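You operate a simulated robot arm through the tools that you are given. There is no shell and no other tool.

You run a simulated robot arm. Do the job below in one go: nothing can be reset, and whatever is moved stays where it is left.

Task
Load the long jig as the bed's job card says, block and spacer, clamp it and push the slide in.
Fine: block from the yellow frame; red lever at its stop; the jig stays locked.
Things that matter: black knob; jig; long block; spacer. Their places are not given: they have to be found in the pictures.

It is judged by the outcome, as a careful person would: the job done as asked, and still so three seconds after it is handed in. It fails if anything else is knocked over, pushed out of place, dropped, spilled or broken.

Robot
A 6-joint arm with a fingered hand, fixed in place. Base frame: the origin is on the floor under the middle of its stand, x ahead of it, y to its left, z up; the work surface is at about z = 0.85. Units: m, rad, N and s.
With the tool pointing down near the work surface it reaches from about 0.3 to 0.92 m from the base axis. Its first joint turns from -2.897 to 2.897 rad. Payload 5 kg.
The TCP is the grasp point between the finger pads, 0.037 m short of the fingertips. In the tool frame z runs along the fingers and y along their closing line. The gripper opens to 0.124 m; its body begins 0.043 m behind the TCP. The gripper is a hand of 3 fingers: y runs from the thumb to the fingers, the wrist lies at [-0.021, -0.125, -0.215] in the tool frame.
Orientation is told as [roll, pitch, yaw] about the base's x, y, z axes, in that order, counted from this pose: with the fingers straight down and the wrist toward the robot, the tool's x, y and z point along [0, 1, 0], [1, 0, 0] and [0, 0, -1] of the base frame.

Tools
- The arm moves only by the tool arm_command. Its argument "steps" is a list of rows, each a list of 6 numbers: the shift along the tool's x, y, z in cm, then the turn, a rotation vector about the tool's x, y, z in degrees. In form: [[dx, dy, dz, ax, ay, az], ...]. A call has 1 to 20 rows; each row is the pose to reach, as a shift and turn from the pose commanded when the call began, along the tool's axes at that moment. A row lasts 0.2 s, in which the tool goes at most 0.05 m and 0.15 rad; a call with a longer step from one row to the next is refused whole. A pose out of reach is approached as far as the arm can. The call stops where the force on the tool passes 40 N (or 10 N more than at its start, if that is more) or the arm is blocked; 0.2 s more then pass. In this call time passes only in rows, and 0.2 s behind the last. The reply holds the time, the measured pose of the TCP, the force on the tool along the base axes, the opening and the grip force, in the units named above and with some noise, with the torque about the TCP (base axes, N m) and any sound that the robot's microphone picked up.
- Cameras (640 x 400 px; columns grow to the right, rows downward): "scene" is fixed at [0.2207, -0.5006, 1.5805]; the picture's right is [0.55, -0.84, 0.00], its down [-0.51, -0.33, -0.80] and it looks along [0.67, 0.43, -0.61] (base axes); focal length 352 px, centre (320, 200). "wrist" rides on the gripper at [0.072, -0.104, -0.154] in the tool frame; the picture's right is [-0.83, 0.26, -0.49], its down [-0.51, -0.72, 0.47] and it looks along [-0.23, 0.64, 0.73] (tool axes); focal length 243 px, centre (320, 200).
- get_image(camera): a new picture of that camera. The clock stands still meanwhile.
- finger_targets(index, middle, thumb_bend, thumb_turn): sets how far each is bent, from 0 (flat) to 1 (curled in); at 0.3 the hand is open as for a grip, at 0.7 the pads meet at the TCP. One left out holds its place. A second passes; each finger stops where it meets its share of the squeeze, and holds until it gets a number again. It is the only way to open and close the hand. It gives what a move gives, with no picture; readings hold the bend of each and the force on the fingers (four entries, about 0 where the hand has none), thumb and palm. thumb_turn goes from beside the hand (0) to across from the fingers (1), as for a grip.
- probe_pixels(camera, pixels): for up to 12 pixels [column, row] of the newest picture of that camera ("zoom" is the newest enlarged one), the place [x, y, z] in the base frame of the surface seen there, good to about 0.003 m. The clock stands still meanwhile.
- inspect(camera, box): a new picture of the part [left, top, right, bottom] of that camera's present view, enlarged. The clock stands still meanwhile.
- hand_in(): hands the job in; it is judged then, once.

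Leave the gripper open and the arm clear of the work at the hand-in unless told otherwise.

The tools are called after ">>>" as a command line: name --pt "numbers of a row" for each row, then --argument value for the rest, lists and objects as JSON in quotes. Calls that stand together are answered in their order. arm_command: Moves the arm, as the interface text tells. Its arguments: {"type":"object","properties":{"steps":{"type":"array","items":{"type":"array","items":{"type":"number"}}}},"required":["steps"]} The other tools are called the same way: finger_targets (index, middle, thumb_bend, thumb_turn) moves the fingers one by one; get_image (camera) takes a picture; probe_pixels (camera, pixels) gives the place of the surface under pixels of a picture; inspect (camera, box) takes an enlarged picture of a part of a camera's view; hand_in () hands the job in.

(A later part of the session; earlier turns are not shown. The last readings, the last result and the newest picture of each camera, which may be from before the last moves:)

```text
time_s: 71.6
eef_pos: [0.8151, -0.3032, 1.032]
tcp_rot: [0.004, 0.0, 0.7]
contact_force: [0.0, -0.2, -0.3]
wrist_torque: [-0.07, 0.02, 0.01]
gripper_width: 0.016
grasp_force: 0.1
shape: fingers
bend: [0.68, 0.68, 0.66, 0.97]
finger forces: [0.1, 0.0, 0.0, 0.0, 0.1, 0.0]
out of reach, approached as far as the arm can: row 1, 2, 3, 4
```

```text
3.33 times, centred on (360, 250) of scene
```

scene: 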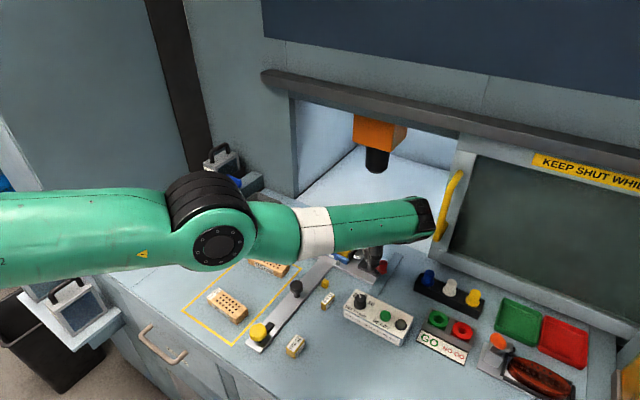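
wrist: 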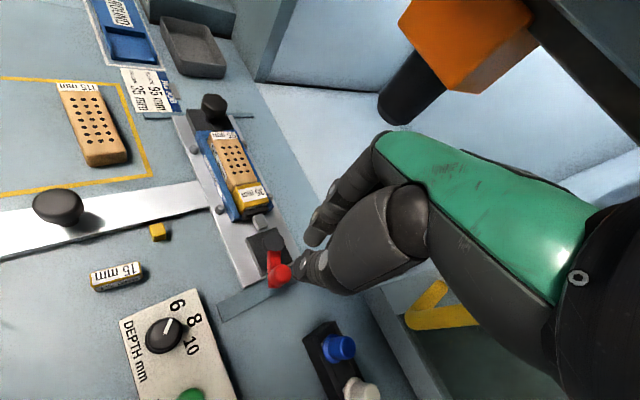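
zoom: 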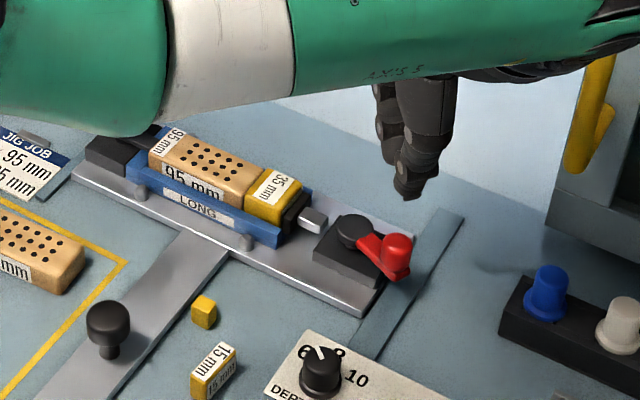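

The lever now points about -y; block, spacer and pad are together. I zoom in to read the lever's angle.

>>> inspect --camera "scene" --box '[340, 245, 400, 290]'

>>> probe_pixels --camera "zoom" --pixels '[[300, 140], [420, 160], [440, 200], [370, 170], [400, 225], [200, 130], [160, 110], [100, 60], [250, 250], [60, 120], [340, 130], [430, 240]]'

>>> inspect --camera "wrist" --box '[180, 120, 320, 320]'

```text
8.89 times, centred on (370, 268) of scene
```

zoom: 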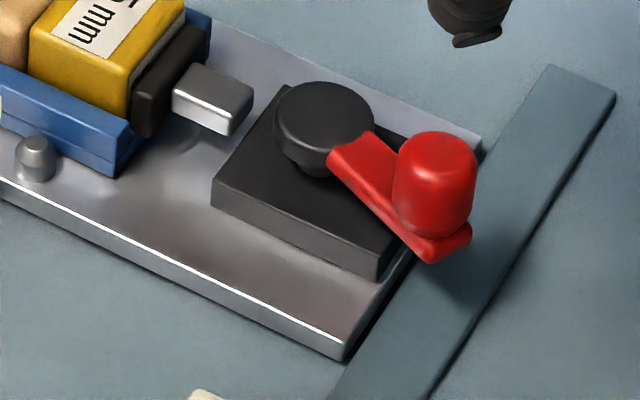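

```text
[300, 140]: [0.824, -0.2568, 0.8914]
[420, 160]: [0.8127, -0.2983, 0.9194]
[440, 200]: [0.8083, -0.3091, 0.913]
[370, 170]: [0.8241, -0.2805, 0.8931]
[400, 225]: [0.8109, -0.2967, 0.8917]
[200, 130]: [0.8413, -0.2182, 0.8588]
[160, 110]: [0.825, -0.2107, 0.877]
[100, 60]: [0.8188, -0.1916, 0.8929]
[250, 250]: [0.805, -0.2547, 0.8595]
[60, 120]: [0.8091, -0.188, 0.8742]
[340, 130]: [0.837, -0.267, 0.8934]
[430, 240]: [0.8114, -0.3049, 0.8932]
```

```text
2.00 times, centred on (250, 220) of wrist
```

zoom: 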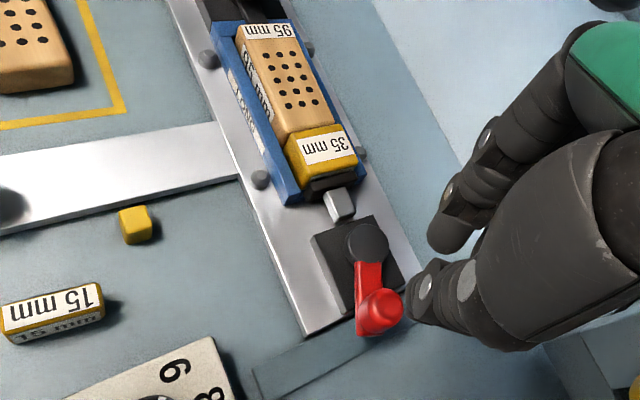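

Important: the whole slide has moved in by about 33 mm (the plate corner is now at x≈0.788), because the lever came to rest at about 70° and my further push moved the free slide. The lever should be checked firmly against its stop by pushing only along -y (the slide can't move that way). I rotate the hand to yaw -90° at height.

>>> arm_command --pt "1 -0.4 0 0 0 5" --pt "2 -0.8 0 0 0 13" --pt "3 -1.2 0 0 0 21" --pt "4.08 -1.46 0 0 0 29" --pt "4.08 -1.46 0 0 0 37" --pt "4.08 -1.46 0 0 0 45" --pt "4.08 -1.46 0 0 0 53" --pt "4.08 -1.46 0 0 0 61" --pt "4.08 -1.46 0 0 0 69" --pt "4.08 -1.46 0 0 0 77" --pt "4.08 -1.46 0 0 0 85" --pt "4.08 -1.46 0 0 0 93" --pt "4.08 -1.46 0 0 0 101" --pt "4.08 -1.46 0 0 0 109" --pt "4.08 -1.46 0 0 0 117" --pt "4.08 -1.46 0 0 0 124" --pt "4.08 -1.46 0 0 0 130" --pt "4.08 -1.46 0 0 0 130"

>>> get_image --camera "scene"

>>> get_image --camera "wrist"

```text
time_s: 75.4
eef_pos: [0.844, -0.2975, 1.0168]
tcp_rot: [-0.002, 0.0, -1.574]
contact_force: [0.3, 0.5, 0.5]
wrist_torque: [0.01, 0.0, 0.01]
gripper_width: 0.016
grasp_force: 0.2
shape: fingers
bend: [0.68, 0.68, 0.66, 0.97]
finger forces: [0.1, 0.1, 0.0, 0.1, 0.0, 0.1]
out of reach, approached as far as the arm can: row 1, 2, 3, 4, 5, 6, 7, 8, 9, 10, 11, 12, 13, 14, 15, 16, 17, 18
```

```text
taken
```

scene: 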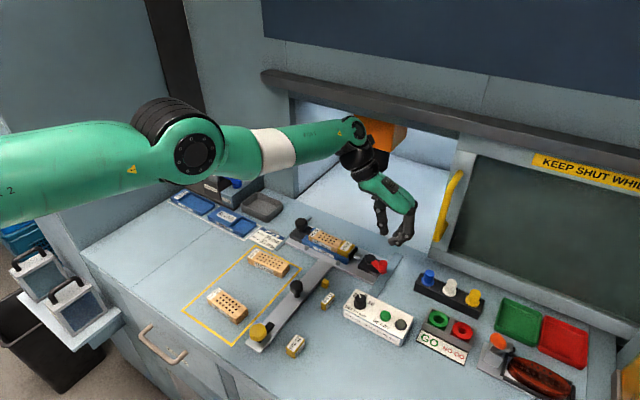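

```text
taken
```

wrist: 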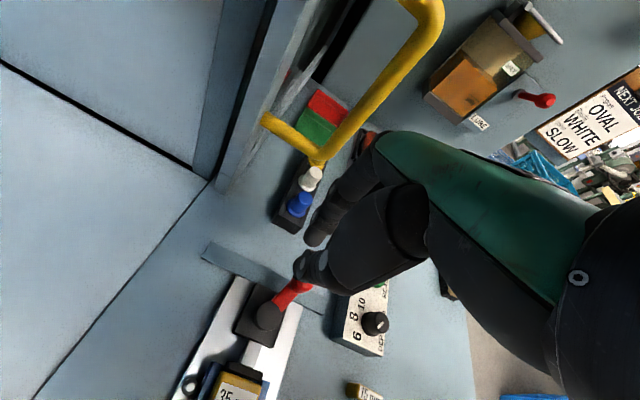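

The arm is not where I expected and every row said "out of reach"; I issue a no-shift row to read where it settles.

>>> arm_command --pt "0 0 0 0 0 0"

```text
time_s: 75.8
eef_pos: [0.8443, -0.2986, 1.0177]
tcp_rot: [-0.002, 0.001, -1.574]
contact_force: [-1.0, -0.5, 0.0]
wrist_torque: [0.01, -0.04, 0.01]
gripper_width: 0.0163
grasp_force: 0.0
shape: fingers
bend: [0.68, 0.68, 0.66, 0.97]
finger forces: [0.0, 0.1, 0.0, 0.1, 0.1, 0.1]
```

It settled at (0.844,-0.298,1.018), stretched. I pull back 8 cm toward the robot.

>>> arm_command --pt "-1.5 0 0 0 0 0" --pt "-3 0 0 0 0 0" --pt "-5 0 0 0 0 0" --pt "-7 0 0 0 0 0" --pt "-8 0 0 0 0 0"

>>> get_image --camera "scene"

```text
time_s: 77.0
eef_pos: [0.8374, -0.3129, 1.0019]
tcp_rot: [-0.003, 0.001, -1.571]
contact_force: [0.1, -1.0, -0.2]
wrist_torque: [0.0, -0.02, 0.01]
gripper_width: 0.016
grasp_force: 0.1
shape: fingers
bend: [0.68, 0.68, 0.66, 0.97]
finger forces: [0.0, 0.0, 0.0, 0.0, 0.0, 0.1]
out of reach, approached as far as the arm can: row 1, 2, 3, 4, 5
```

```text
taken
```

scene: 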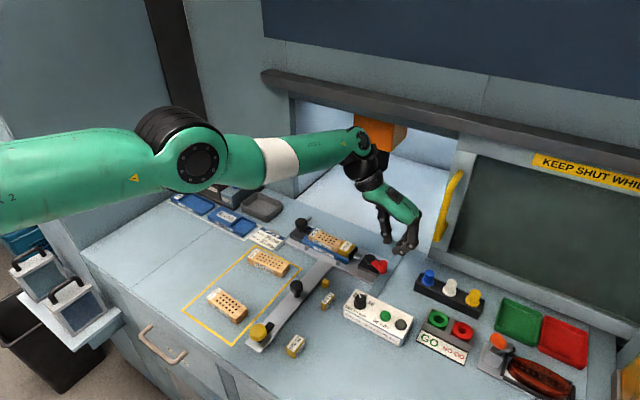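

The solver seems stuck against a joint limit. I probe gently: a small turn back (yaw +16°) while rising 3 cm.

>>> arm_command --pt "0 0 -1 0 0 -4" --pt "0 0 -2 0 0 -8" --pt "0 0 -3 0 0 -12" --pt "0 0 -3 0 0 -16"

>>> get_image --camera "scene"

```text
time_s: 78.0
eef_pos: [0.8713, -0.3217, 1.0247]
tcp_rot: [-0.001, 0.001, -1.293]
contact_force: [0.4, 0.9, -0.7]
wrist_torque: [0.0, -0.02, 0.02]
gripper_width: 0.0159
grasp_force: 0.1
shape: fingers
bend: [0.68, 0.68, 0.66, 0.97]
finger forces: [0.0, 0.0, 0.1, 0.1, 0.1, 0.0]
out of reach, approached as far as the arm can: row 1, 2, 3, 4
```

```text
taken
```

scene: 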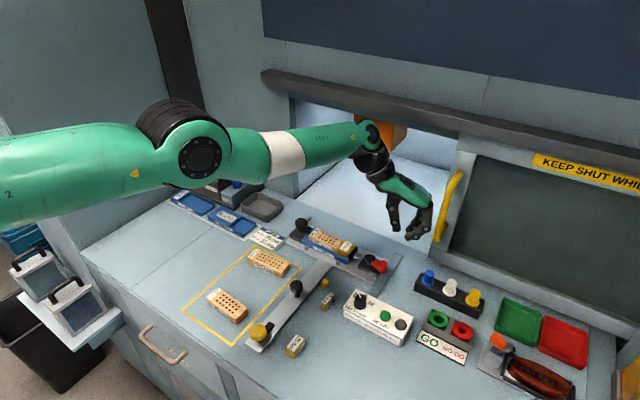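

The arm is stretched straight. I ease it out of that by going up and inward (base about -10 cm x, +5 cm y, +12 cm z), away from the door handle.

>>> arm_command --pt "-0.5 -0.5 -2 0 0 0" --pt "-1.5 -1.5 -4 0 0 0" --pt "-3 -2.8 -6 0 0 0" --pt "-4.5 -4 -8 0 0 0" --pt "-6 -5.5 -10 0 0 0" --pt "-7.5 -7 -11.5 0 0 0" --pt "-8.25 -7.55 -12 0 0 0"

>>> get_image --camera "scene"

```text
time_s: 79.2
eef_pos: [0.8796, -0.3177, 1.0961]
tcp_rot: [-0.017, 0.005, -1.293]
contact_force: [-28.2, 3.3, 8.2]
wrist_torque: [0.5, -5.19, 3.94]
gripper_width: 0.0158
grasp_force: 0.1
shape: fingers
bend: [0.68, 0.68, 0.66, 0.98]
finger forces: [0.0, 0.1, 0.1, 0.0, 0.1, 0.1]
out of reach, approached as far as the arm can: row 1, 2, 3, 4, 5, 6
stopped in row 6: the force on the tool passed its limit at 116 N (the readings are from after the stop); the commanded pose is now the measured one
```

```text
taken
```

scene: 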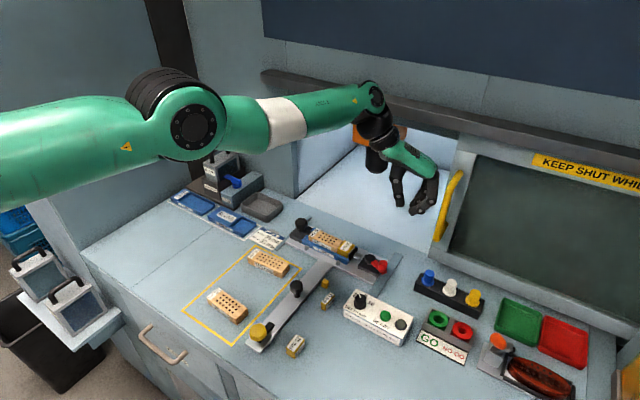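

The wrist bumped the header bar as the stretched arm swung up. I back down at once (5 cm).

>>> arm_command --pt "-0.3 -0.3 1.5 0 0 0" --pt "-0.6 -0.6 3 0 0 0" --pt "-1 -1 5 0 0 0"

>>> get_image --camera "scene"

```text
time_s: 80.0
eef_pos: [0.8735, -0.3124, 1.0427]
tcp_rot: [-0.016, 0.006, -1.294]
contact_force: [0.0, -0.7, -0.8]
wrist_torque: [0.04, -0.01, -0.01]
gripper_width: 0.0159
grasp_force: 0.1
shape: fingers
bend: [0.68, 0.68, 0.66, 0.98]
finger forces: [0.0, 0.0, 0.0, 0.0, 0.0, 0.1]
out of reach, approached as far as the arm can: row 2, 3
```

```text
taken
```

scene: 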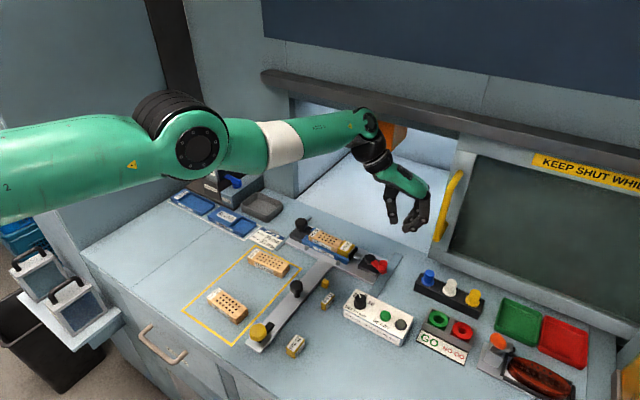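

I probe the arm links to understand its posture.

>>> probe_pixels --camera "scene" --pixels '[[197, 148], [60, 170], [10, 180], [130, 150], [245, 150], [285, 145], [330, 132], [362, 122], [372, 160], [400, 190], [170, 105], [5, 130]]'

```text
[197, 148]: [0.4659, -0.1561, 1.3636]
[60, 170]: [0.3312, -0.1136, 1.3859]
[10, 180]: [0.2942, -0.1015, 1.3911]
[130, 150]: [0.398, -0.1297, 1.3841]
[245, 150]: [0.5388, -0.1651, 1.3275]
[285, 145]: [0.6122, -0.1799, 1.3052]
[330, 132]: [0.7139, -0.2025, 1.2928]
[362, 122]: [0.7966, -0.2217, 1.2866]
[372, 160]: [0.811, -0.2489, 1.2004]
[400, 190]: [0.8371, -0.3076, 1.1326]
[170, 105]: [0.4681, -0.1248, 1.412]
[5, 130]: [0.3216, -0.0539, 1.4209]
```

The links show the elbow has flipped slightly past straight (elbow-up) and sits at its limit. To get it back I first go straight down (which straightens the arm), then up and inward so it bends the usual way. First down 5 cm (tips stay above the lever).

>>> arm_command --pt "0 0 1.5 0 0 0" --pt "0 0 3 0 0 0" --pt "0 0 4.5 0 0 0" --pt "0 0 5.5 0 0 0"

>>> inspect --camera "scene" --box '[280, 180, 480, 320]'

```text
time_s: 81.0
eef_pos: [0.8659, -0.3074, 0.9933]
tcp_rot: [-0.018, 0.007, -1.294]
contact_force: [-0.6, 0.4, 0.6]
wrist_torque: [0.03, 0.04, 0.02]
gripper_width: 0.0159
grasp_force: 0.1
shape: fingers
bend: [0.68, 0.68, 0.66, 0.98]
finger forces: [0.1, 0.1, 0.0, 0.0, 0.1, 0.0]
out of reach, approached as far as the arm can: row 2, 3, 4
```

```text
2.86 times, centred on (380, 250) of scene
```

zoom: 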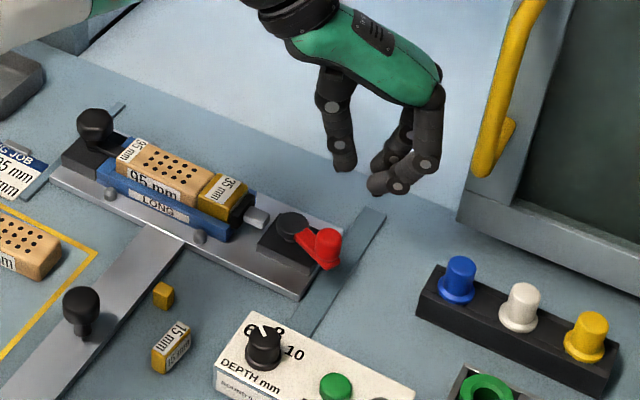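

Now up 3 cm with no outward/inward shift — from straight, this should let the elbow bend.

>>> arm_command --pt "0 0 -1 0 0 0" --pt "0 0 -2 0 0 0" --pt "0 0 -3 0 0 0"

>>> arm_command --pt "-0.4 -0.1 0 0 0 0" --pt "-0.8 -0.2 0 0 0 0"

>>> get_image --camera "scene"

>>> probe_pixels --camera "scene" --pixels '[[197, 148], [60, 170], [130, 150], [245, 150], [285, 145], [330, 135], [362, 125]]'

```text
time_s: 81.8
eef_pos: [0.8667, -0.3094, 1.0236]
tcp_rot: [-0.018, 0.007, -1.296]
contact_force: [-0.1, -0.1, 0.3]
wrist_torque: [0.01, 0.02, 0.02]
gripper_width: 0.0158
grasp_force: 0.0
shape: fingers
bend: [0.68, 0.68, 0.66, 0.98]
finger forces: [0.1, 0.1, 0.0, 0.1, 0.0, 0.0]
```

```text
time_s: 82.4
eef_pos: [0.8577, -0.3081, 1.0246]
tcp_rot: [-0.017, 0.006, -1.293]
contact_force: [0.0, -0.8, 0.1]
wrist_torque: [-0.01, 0.0, 0.02]
gripper_width: 0.0159
grasp_force: 0.0
shape: fingers
bend: [0.68, 0.68, 0.66, 0.98]
finger forces: [0.0, 0.0, 0.1, 0.0, 0.0, 0.0]
```

```text
taken
```

scene: 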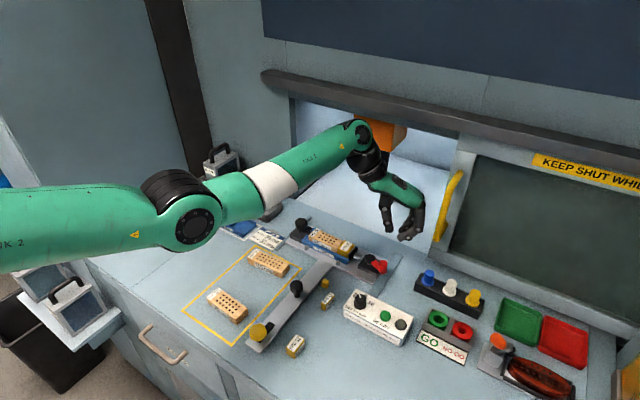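

```text
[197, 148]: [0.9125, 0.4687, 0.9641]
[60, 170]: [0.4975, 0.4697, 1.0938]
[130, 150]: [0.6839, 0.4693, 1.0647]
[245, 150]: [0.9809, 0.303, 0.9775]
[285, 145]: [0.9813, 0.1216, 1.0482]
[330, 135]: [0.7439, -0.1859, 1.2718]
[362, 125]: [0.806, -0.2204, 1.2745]
```

The elbow is back to normal bend, and all rows are in reach again. I pull back to about (0.78,-0.27), finishing at yaw -90°, and level the small tilt.

>>> arm_command --pt "-1.5 -1.4 0 0.3 0.2 2" --pt "-3.5 -3.2 0 0.6 0.4 5" --pt "-5.5 -5 0 0.83 0.61 9" --pt "-6.17 -5.71 0 0.83 0.61 13" --pt "-6.17 -5.71 0 0.83 0.61 16" --pt "-6.17 -5.71 0 0.83 0.61 16"

>>> get_image --camera "scene"

>>> inspect --camera "scene" --box '[280, 210, 400, 300]'

```text
time_s: 83.8
eef_pos: [0.7822, -0.271, 1.0277]
tcp_rot: [-0.011, 0.015, -1.573]
contact_force: [-0.6, -0.1, 0.1]
wrist_torque: [-0.03, -0.01, 0.03]
gripper_width: 0.0158
grasp_force: 0.1
shape: fingers
bend: [0.68, 0.68, 0.66, 0.98]
finger forces: [0.1, 0.0, 0.1, 0.0, 0.1, 0.0]
```

```text
taken
```

scene: 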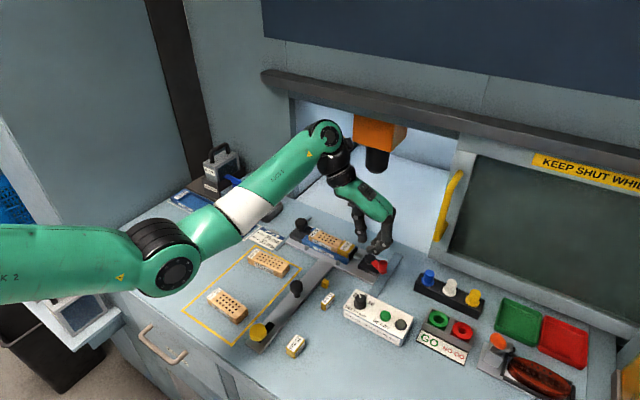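

```text
4.44 times, centred on (340, 255) of scene
```

zoom: 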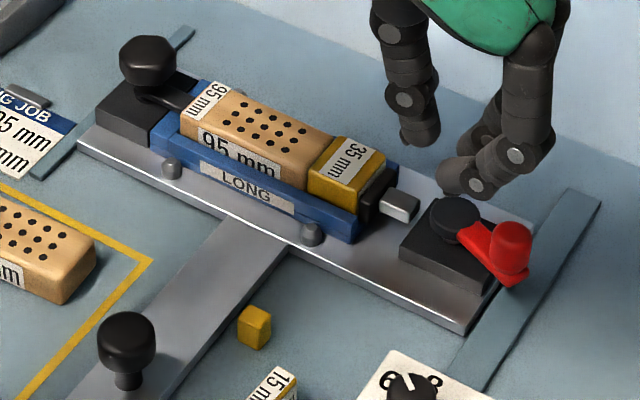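

All good. The knob is now at about (0.818,-0.300), lever ≈66°, pivot ≈ (0.836,-0.259). I level the hand, then turn to yaw -45° above the knob and pre-open the fingers.

>>> arm_command --pt "0 0 0 -0.86 0.63 0"

>>> arm_command --pt "0.8 0.6 0 0 0 -7" --pt "1.7 1.3 0 0 0 -15" --pt "2.6 2 0 0 0 -23" --pt "3.4 2.7 0 0 0 -31" --pt "4 3.2 0 0 0 -39" --pt "4.18 3.3 0 0 0 -45" --pt "4.18 3.3 0 0 0 -45"

>>> finger_targets --index 0.6 --middle 0.6 --thumb_bend 0.55

>>> inspect --camera "scene" --box '[310, 200, 430, 300]'

>>> inspect --camera "wrist" --box '[160, 160, 400, 360]'

```text
time_s: 84.2
eef_pos: [0.7829, -0.2704, 1.0254]
tcp_rot: [0.0, 0.001, -1.571]
contact_force: [0.3, -0.3, 0.0]
wrist_torque: [0.01, -0.01, -0.01]
gripper_width: 0.0157
grasp_force: 0.0
shape: fingers
bend: [0.68, 0.68, 0.66, 0.98]
finger forces: [0.0, 0.0, 0.0, 0.0, 0.0, 0.0]
```

```text
time_s: 85.8
eef_pos: [0.8255, -0.3033, 1.0256]
tcp_rot: [0.001, -0.001, -0.786]
contact_force: [-0.7, 0.5, 0.7]
wrist_torque: [0.0, -0.02, 0.04]
gripper_width: 0.016
grasp_force: 0.1
shape: fingers
bend: [0.68, 0.68, 0.66, 0.98]
finger forces: [0.1, 0.1, 0.0, 0.0, 0.1, 0.0]
```

```text
time_s: 86.8
eef_pos: [0.8261, -0.3048, 1.0254]
tcp_rot: [0.0, 0.001, -0.788]
contact_force: [-0.4, 0.1, -0.3]
wrist_torque: [0.05, 0.02, -0.01]
gripper_width: 0.0437
grasp_force: 0.0
shape: fingers
bend: [0.6, 0.6, 0.55, 0.98]
finger forces: [0.0, 0.0, 0.1, 0.1, 0.1, 0.0]
```

```text
4.00 times, centred on (370, 250) of scene
```

zoom: 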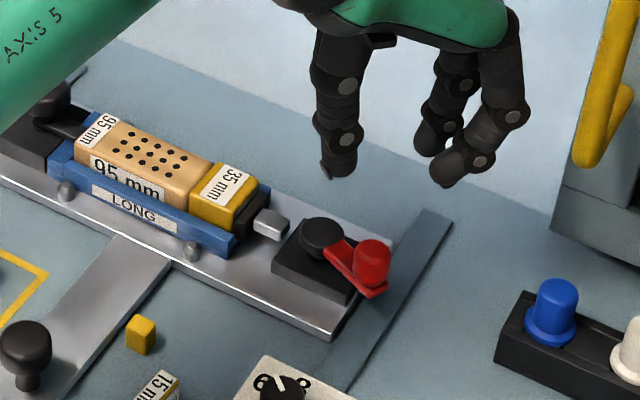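

```text
2.00 times, centred on (280, 260) of wrist
```

zoom: 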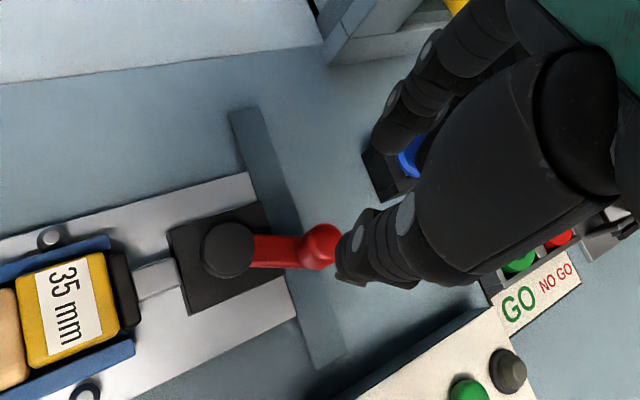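

Knob at ≈(0.8205,-0.3005), lever ≈68–70° from its start. The hand is right above it; I lower so that thumb and fingers straddle the knob.

>>> arm_command --pt "0 0 2 0 0 0" --pt "0 0 4 0 0 0" --pt "0 0 6 0 0 0" --pt "0 0 7.5 0 0 0" --pt "0 0 8.5 0 0 0" --pt "0 0 9.2 0 0 0"

>>> inspect --camera "scene" --box '[330, 210, 420, 290]'

>>> inspect --camera "wrist" --box '[160, 160, 400, 360]'

```text
time_s: 88.2
eef_pos: [0.8258, -0.3045, 0.9324]
tcp_rot: [0.001, -0.001, -0.787]
contact_force: [-0.7, 0.1, 0.7]
wrist_torque: [0.01, 0.0, 0.01]
gripper_width: 0.044
grasp_force: 0.1
shape: fingers
bend: [0.6, 0.6, 0.55, 0.98]
finger forces: [0.0, 0.0, 0.0, 0.1, 0.0, 0.1]
```

```text
5.00 times, centred on (375, 250) of scene
```

zoom: 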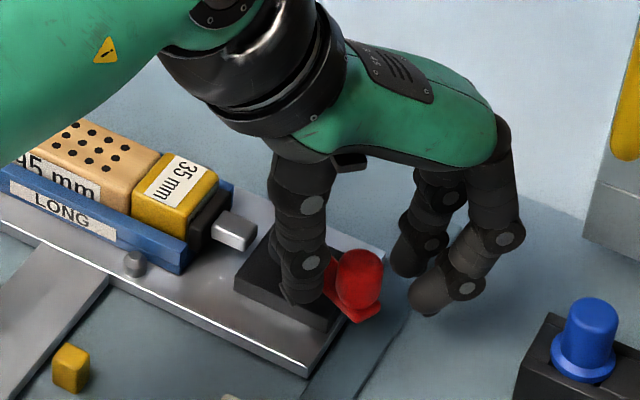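

```text
2.00 times, centred on (280, 260) of wrist
```

zoom: 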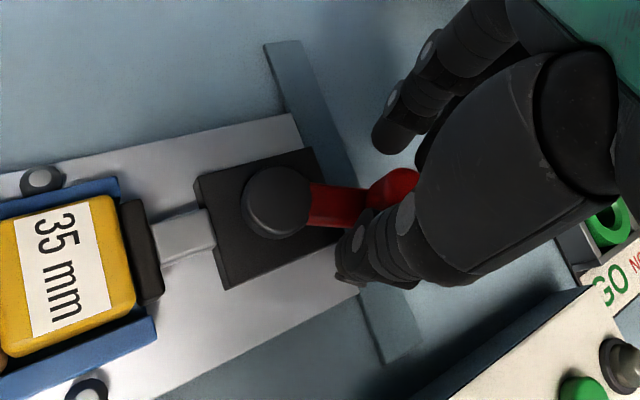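

Straddled without contact. I close on the knob firmly.

>>> finger_targets --index 0.75 --middle 0.75 --thumb_bend 0.72

>>> inspect --camera "wrist" --box '[160, 160, 400, 360]'

>>> inspect --camera "scene" --box '[330, 210, 420, 290]'

```text
time_s: 89.2
eef_pos: [0.8245, -0.3046, 0.9326]
tcp_rot: [0.002, 0.002, -0.789]
contact_force: [-2.0, -2.7, -9.9]
wrist_torque: [0.03, 0.12, 0.02]
gripper_width: 0.018
grasp_force: 14.8
shape: fingers
bend: [0.72, 0.73, 0.65, 0.97]
finger forces: [8.1, 9.1, 0.1, 0.1, 11.4, 0.0]
```

```text
2.00 times, centred on (280, 260) of wrist
```

zoom: 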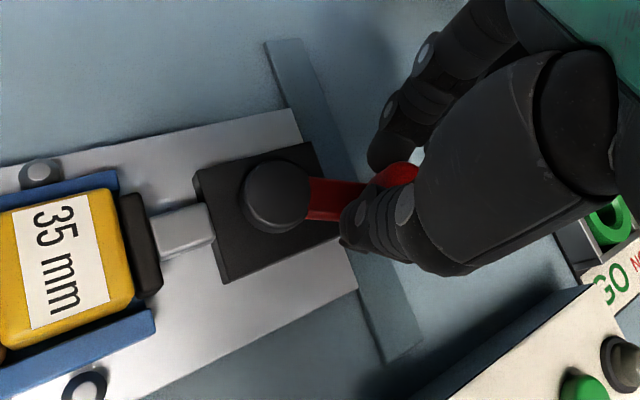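

```text
5.00 times, centred on (375, 250) of scene
```

zoom: 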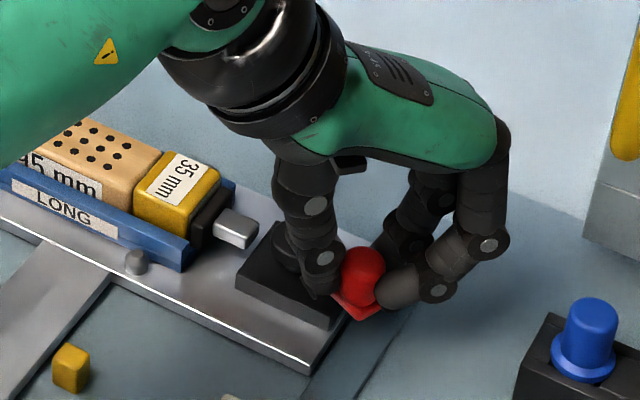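

Firm grip on the knob. Now I push purely in -y by 4 mm and read the force.

>>> arm_command --pt "-0.07 0.07 0 0 0 0" --pt "-0.14 0.14 0 0 0 0" --pt "-0.21 0.21 0 0 0 0" --pt "-0.28 0.28 0 0 0 0"

>>> inspect --camera "wrist" --box '[160, 160, 400, 360]'

```text
time_s: 90.2
eef_pos: [0.8254, -0.3068, 0.9322]
tcp_rot: [0.002, 0.002, -0.788]
contact_force: [0.7, 5.9, -8.3]
wrist_torque: [0.16, 0.01, 0.06]
gripper_width: 0.0185
grasp_force: 14.3
shape: fingers
bend: [0.73, 0.74, 0.64, 0.96]
finger forces: [8.9, 5.1, 0.0, 0.0, 14.0, 0.1]
```

```text
2.00 times, centred on (280, 260) of wrist
```

zoom: 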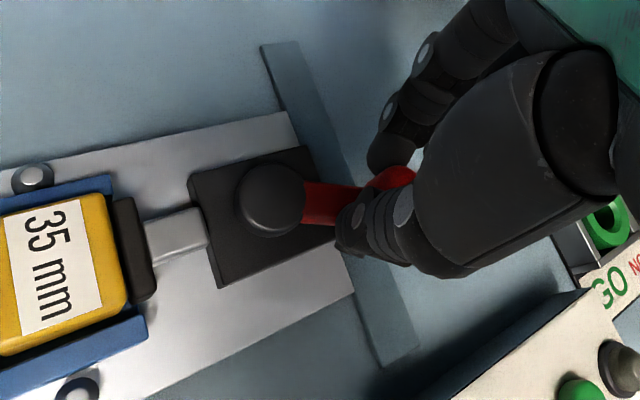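

Force rises (Fy +5.9 N). I push a further 5 mm to see if the lever gives or holds.

>>> arm_command --pt "-0.1 0.1 0 0 0 0" --pt "-0.2 0.2 0 0 0 0" --pt "-0.28 0.28 0 0 0 0" --pt "-0.35 0.35 0 0 0 0"

>>> inspect --camera "wrist" --box '[160, 160, 400, 360]'

>>> inspect --camera "scene" --box '[330, 210, 420, 290]'

```text
time_s: 91.2
eef_pos: [0.8252, -0.3117, 0.9341]
tcp_rot: [0.0, 0.0, -0.788]
contact_force: [0.5, 13.4, -5.2]
wrist_torque: [0.36, 0.04, 0.03]
gripper_width: 0.0199
grasp_force: 12.6
shape: fingers
bend: [0.74, 0.75, 0.63, 0.96]
finger forces: [9.1, 0.7, 0.0, 0.0, 16.8, 0.0]
```

```text
2.00 times, centred on (280, 260) of wrist
```

zoom: 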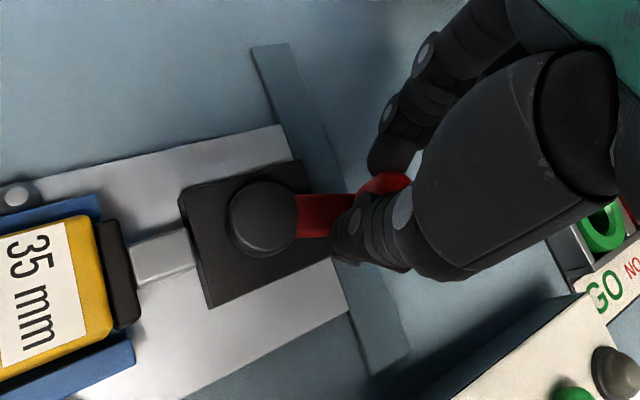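

```text
5.00 times, centred on (375, 250) of scene
```

zoom: 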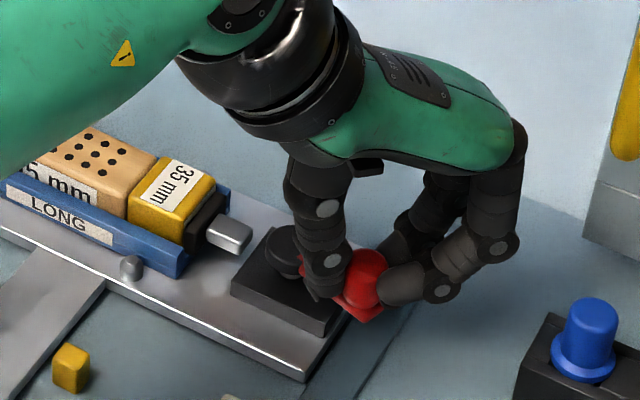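

The lever resists (13 N) with only slight motion. I push 4 mm further in -y to make sure it is hard against the stop.

>>> arm_command --pt "-0.07 0.07 0 0 0 0" --pt "-0.14 0.14 0 0 0 0" --pt "-0.21 0.21 0 0 0 0" --pt "-0.28 0.28 0 0 0 0"

>>> inspect --camera "wrist" --box '[160, 160, 400, 360]'

>>> inspect --camera "scene" --box '[330, 210, 420, 290]'

```text
time_s: 92.2
eef_pos: [0.8256, -0.3154, 0.9349]
tcp_rot: [0.002, -0.001, -0.787]
contact_force: [0.8, 15.9, -3.0]
wrist_torque: [0.44, 0.01, 0.05]
gripper_width: 0.0213
grasp_force: 13.7
shape: fingers
bend: [0.74, 0.75, 0.62, 0.95]
finger forces: [8.3, 0.0, 0.0, 0.0, 18.9, 0.0]
```

```text
2.00 times, centred on (280, 260) of wrist
```

zoom: 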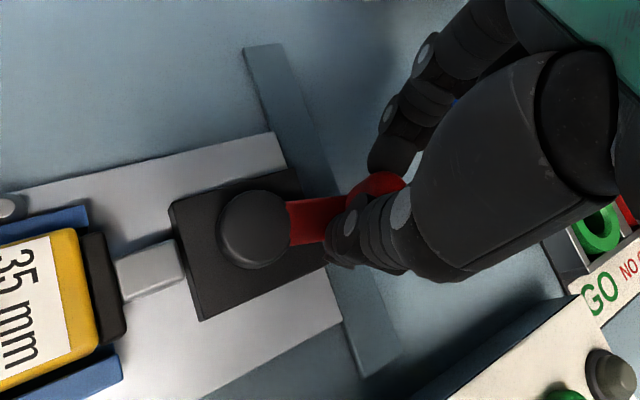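

```text
5.00 times, centred on (375, 250) of scene
```

zoom: 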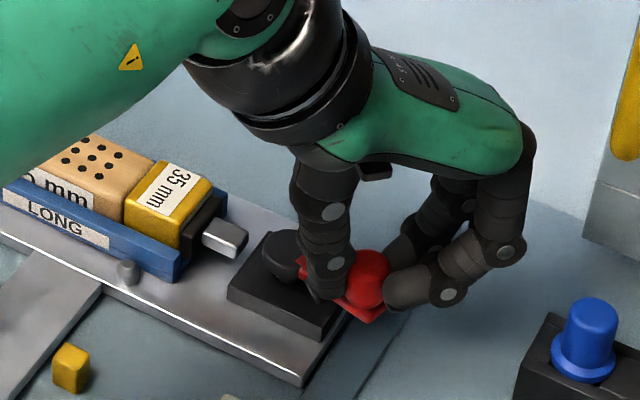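

The slide crept back (-x) while the knob moved -y, so the lever is in fact still turning (now ≈82°), and the pad moved ~2.6 mm further. I keep pushing in -y.

>>> arm_command --pt "-0.07 0.07 0 0 0 0" --pt "-0.14 0.14 0 0 0 0" --pt "-0.21 0.21 0 0 0 0" --pt "-0.28 0.28 0 0 0 0"

>>> inspect --camera "wrist" --box '[160, 160, 400, 360]'

>>> inspect --camera "scene" --box '[330, 210, 420, 290]'

```text
time_s: 93.2
eef_pos: [0.8242, -0.3202, 0.9347]
tcp_rot: [0.003, 0.001, -0.788]
contact_force: [0.1, 19.8, 0.8]
wrist_torque: [0.55, 0.07, 0.0]
gripper_width: 0.0223
grasp_force: 14.1
shape: fingers
bend: [0.74, 0.75, 0.61, 0.94]
finger forces: [6.7, 0.0, 0.0, 0.0, 21.4, 0.0]
```

```text
2.00 times, centred on (280, 260) of wrist
```

zoom: 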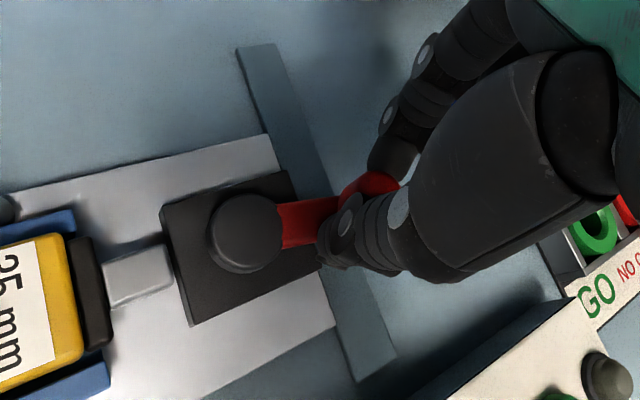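

```text
5.00 times, centred on (375, 250) of scene
```

zoom: 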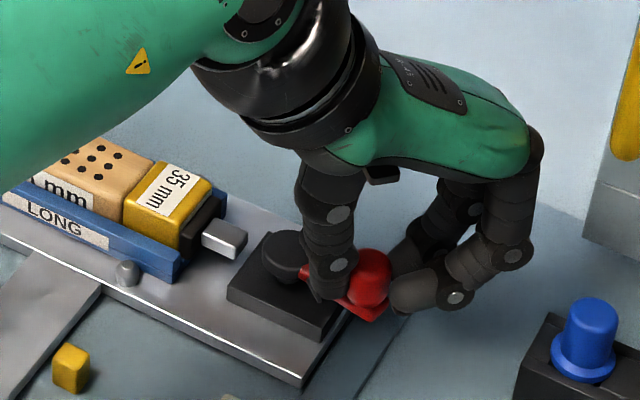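

The lever is now near 85–88°. I open the hand, lift off and measure where the lever stays.

>>> finger_targets --index 0.6 --middle 0.6 --thumb_bend 0.52

>>> arm_command --pt "0 0 -1.5 0 0 0" --pt "0 0 -4 0 0 0" --pt "0 0 -7 0 0 0" --pt "0 0 -10 0 0 0"

>>> inspect --camera "scene" --box '[330, 235, 400, 290]'

>>> inspect --camera "wrist" --box '[120, 160, 400, 360]'

```text
time_s: 94.2
eef_pos: [0.8245, -0.3214, 0.9346]
tcp_rot: [0.002, -0.001, -0.786]
contact_force: [0.1, 0.0, -0.2]
wrist_torque: [0.03, -0.02, -0.01]
gripper_width: 0.0486
grasp_force: 0.0
shape: fingers
bend: [0.6, 0.6, 0.52, 0.97]
finger forces: [0.0, 0.1, 0.0, 0.1, 0.0, 0.0]
```

```text
time_s: 95.2
eef_pos: [0.8236, -0.3202, 1.0357]
tcp_rot: [0.002, 0.002, -0.788]
contact_force: [-0.4, -0.2, -0.5]
wrist_torque: [0.01, -0.03, 0.02]
gripper_width: 0.0487
grasp_force: 0.1
shape: fingers
bend: [0.6, 0.6, 0.52, 0.97]
finger forces: [0.0, 0.0, 0.1, 0.1, 0.0, 0.0]
```

```text
7.27 times, centred on (365, 262) of scene
```

zoom: 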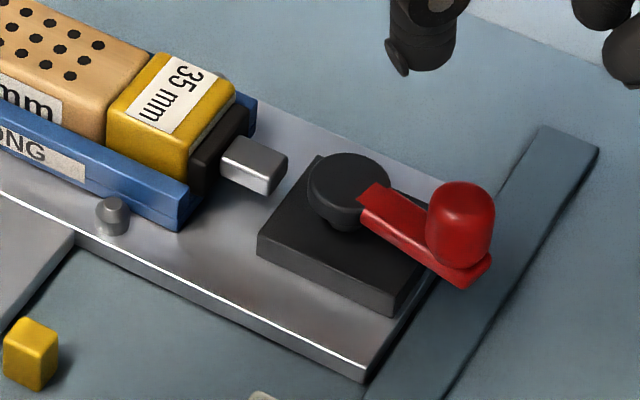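

```text
2.00 times, centred on (260, 260) of wrist
```

zoom: 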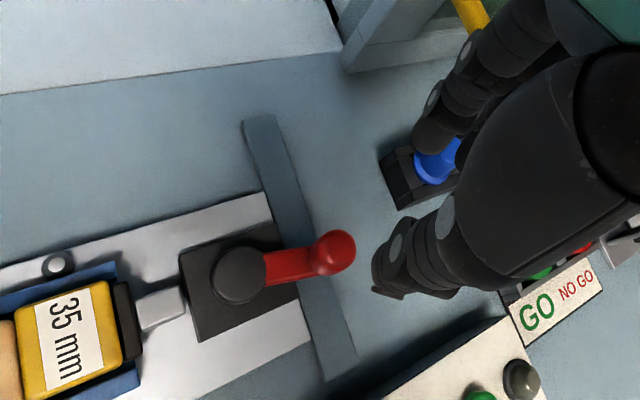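

The lever stays at about 78° after release, so it holds but is not yet at a firm stop. I'll re-grip the knob firmly and turn hand and knob together about the pivot (twist), so that the slide isn't pushed. First down over the knob again.

>>> arm_command --pt "1.06 -0.76 0.5 0 0 0" --pt "1.06 -0.76 3 0 0 0" --pt "1.06 -0.76 5.5 0 0 0" --pt "1.06 -0.76 8 0 0 0" --pt "1.06 -0.76 9.5 0 0 0" --pt "1.06 -0.76 10.3 0 0 0"

>>> finger_targets --index 0.75 --middle 0.75 --thumb_bend 0.72

>>> inspect --camera "wrist" --box '[120, 160, 400, 360]'

>>> inspect --camera "scene" --box '[330, 210, 420, 290]'

```text
time_s: 96.6
eef_pos: [0.8273, -0.3053, 0.9308]
tcp_rot: [0.003, 0.0, -0.786]
contact_force: [0.7, -0.4, 0.3]
wrist_torque: [-0.02, 0.03, 0.01]
gripper_width: 0.0484
grasp_force: 0.1
shape: fingers
bend: [0.6, 0.6, 0.52, 0.97]
finger forces: [0.1, 0.1, 0.0, 0.1, 0.0, 0.0]
```

```text
time_s: 97.6
eef_pos: [0.8268, -0.3074, 0.9322]
tcp_rot: [0.002, 0.001, -0.787]
contact_force: [-1.2, -1.3, -5.7]
wrist_torque: [0.18, 0.17, 0.08]
gripper_width: 0.0174
grasp_force: 14.4
shape: fingers
bend: [0.73, 0.73, 0.64, 0.97]
finger forces: [8.0, 8.4, 0.1, 0.1, 13.0, 0.1]
```

```text
2.00 times, centred on (260, 260) of wrist
```

zoom: 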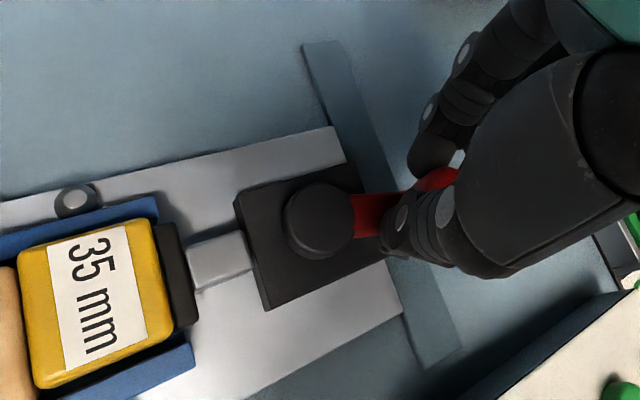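

```text
5.00 times, centred on (375, 250) of scene
```

zoom: 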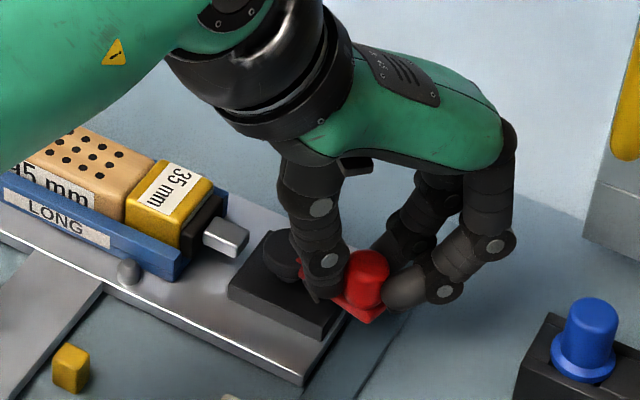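

Firm grip. I now turn the hand together with the knob about the pivot by 10° (arc plus yaw).

>>> arm_command --pt "0.15 0.15 0 0 0 -2.5" --pt "0.3 0.3 0 0 0 -5" --pt "0.46 0.43 0 0 0 -7.5" --pt "0.62 0.57 0 0 0 -10"

>>> inspect --camera "wrist" --box '[120, 160, 400, 360]'

>>> inspect --camera "scene" --box '[330, 210, 420, 290]'

```text
time_s: 98.6
eef_pos: [0.8347, -0.3078, 0.931]
tcp_rot: [0.001, 0.001, -0.614]
contact_force: [-1.0, -2.1, -5.8]
wrist_torque: [0.09, 0.13, -0.01]
gripper_width: 0.0174
grasp_force: 14.7
shape: fingers
bend: [0.73, 0.73, 0.65, 0.96]
finger forces: [8.6, 8.6, 0.1, 0.0, 12.9, 0.1]
```

```text
2.00 times, centred on (260, 260) of wrist
```

zoom: 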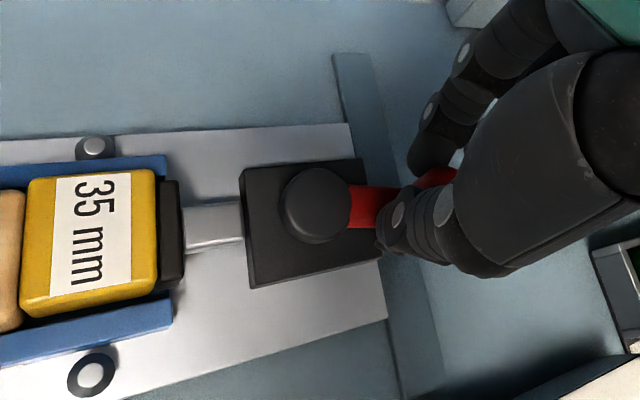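

```text
5.00 times, centred on (375, 250) of scene
```

zoom: 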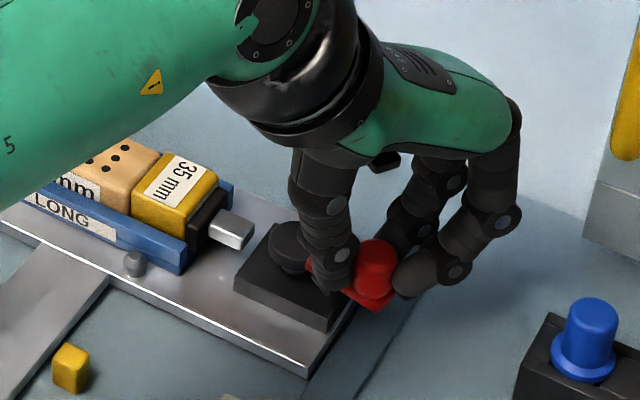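

The slide just follows (it slides as easily as the lever turns). Better idea: squeeze — thumb on the knob's near side and fingers on the far side of the clamp's own base block, so the push is internal to the slide. I release, lift and turn to yaw 0.

>>> finger_targets --index 0.54 --middle 0.54 --thumb_bend 0.5

>>> arm_command --pt "0 0 -1.5 0 0 0" --pt "0 0 -4 0 0 0" --pt "0 0 -6 0 0 -4" --pt "0 0 -7 0 0 -12" --pt "0 0 -7 0 0 -20" --pt "0 0 -7 0 0 -28" --pt "0 0 -7 0 0 -35.2" --pt "0 0 -7 0 0 -35.2"

>>> inspect --camera "scene" --box '[330, 230, 410, 290]'

>>> inspect --camera "wrist" --box '[120, 140, 400, 360]'

```text
time_s: 99.6
eef_pos: [0.8358, -0.3072, 0.9311]
tcp_rot: [0.003, 0.0, -0.612]
contact_force: [0.7, 0.6, -0.7]
wrist_torque: [0.01, 0.01, 0.0]
gripper_width: 0.0611
grasp_force: 0.0
shape: fingers
bend: [0.54, 0.54, 0.5, 0.97]
finger forces: [0.0, 0.0, 0.1, 0.1, 0.0, 0.0]
```

```text
time_s: 101.4
eef_pos: [0.8356, -0.3083, 1.0006]
tcp_rot: [0.002, -0.003, 0.002]
contact_force: [-0.8, -0.4, 0.9]
wrist_torque: [-0.02, 0.0, -0.01]
gripper_width: 0.0609
grasp_force: 0.2
shape: fingers
bend: [0.54, 0.54, 0.5, 0.97]
finger forces: [0.0, 0.0, 0.0, 0.1, 0.0, 0.1]
```

```text
6.67 times, centred on (370, 260) of scene
```

zoom: 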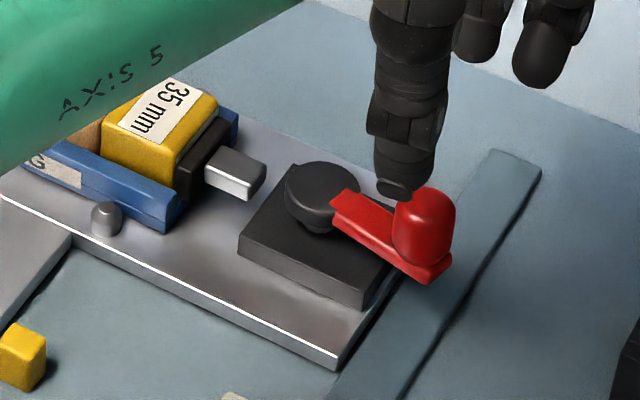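

```text
1.82 times, centred on (260, 250) of wrist
```

zoom: 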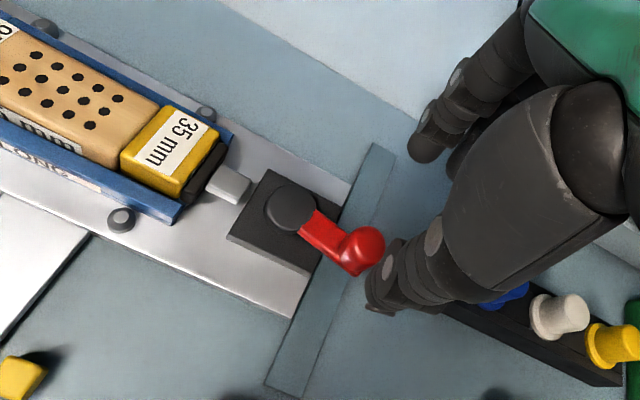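

Lever ≈80–84°; pivot at (0.836,-0.2586); the clamp base's far face is at x≈0.859. I position for the squeeze: TCP (0.842,-0.297), lower stepwise.

>>> arm_command --pt "1.13 0.64 1 0 0 0" --pt "1.13 0.64 3 0 0 0" --pt "1.13 0.64 5 0 0 0" --pt "1.13 0.64 6 0 0 0" --pt "1.13 0.64 6 0 0 0"

>>> inspect --camera "scene" --box '[340, 220, 420, 290]'

>>> inspect --camera "wrist" --box '[180, 140, 400, 340]'

```text
time_s: 102.6
eef_pos: [0.8414, -0.2969, 0.9412]
tcp_rot: [0.001, -0.003, 0.002]
contact_force: [-0.7, -0.1, 0.2]
wrist_torque: [0.0, 0.03, 0.03]
gripper_width: 0.0611
grasp_force: 0.1
shape: fingers
bend: [0.54, 0.54, 0.5, 0.97]
finger forces: [0.1, 0.1, 0.0, 0.0, 0.0, 0.0]
```

```text
5.71 times, centred on (380, 255) of scene
```

zoom: 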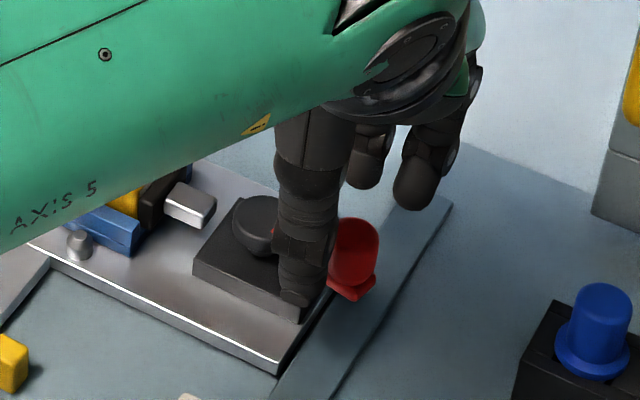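

```text
2.00 times, centred on (290, 240) of wrist
```

zoom: 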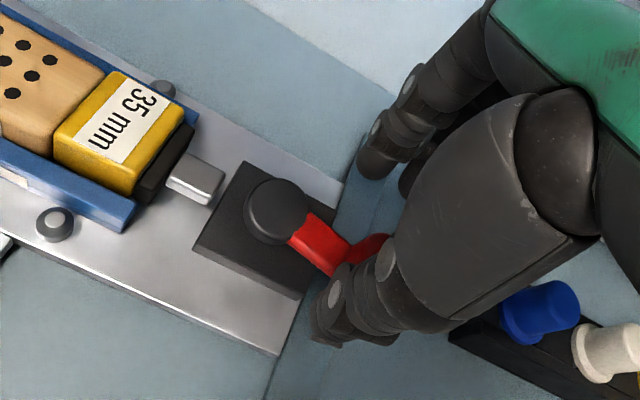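

Thumb is in front of the knob, the index finger over the far side of the base block. I shift 4 mm to +y and lower to TCP z≈0.902.

>>> arm_command --pt "0.4 0 0.5 0 0 0" --pt "0.4 0 1.3 0 0 0" --pt "0.4 0 2.1 0 0 0" --pt "0.4 0 2.9 0 0 0" --pt "0.4 0 3.5 0 0 0" --pt "0.4 0 3.9 0 0 0"

>>> inspect --camera "wrist" --box '[180, 140, 400, 340]'

>>> inspect --camera "scene" --box '[340, 220, 420, 290]'

```text
time_s: 104.0
eef_pos: [0.8408, -0.2922, 0.9033]
tcp_rot: [0.001, -0.002, 0.002]
contact_force: [-0.2, 0.7, 3.7]
wrist_torque: [0.07, -0.12, 0.02]
gripper_width: 0.0604
grasp_force: 1.9
shape: fingers
bend: [0.54, 0.54, 0.5, 0.97]
finger forces: [3.9, 0.0, 0.0, 0.0, 0.0, 0.0]
```

```text
2.00 times, centred on (290, 240) of wrist
```

zoom: 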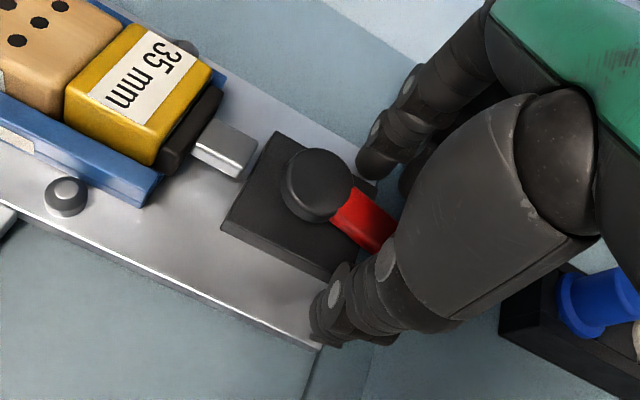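

```text
5.71 times, centred on (380, 255) of scene
```

zoom: 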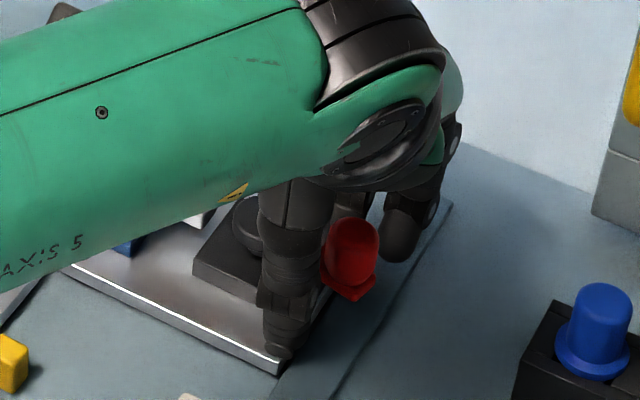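

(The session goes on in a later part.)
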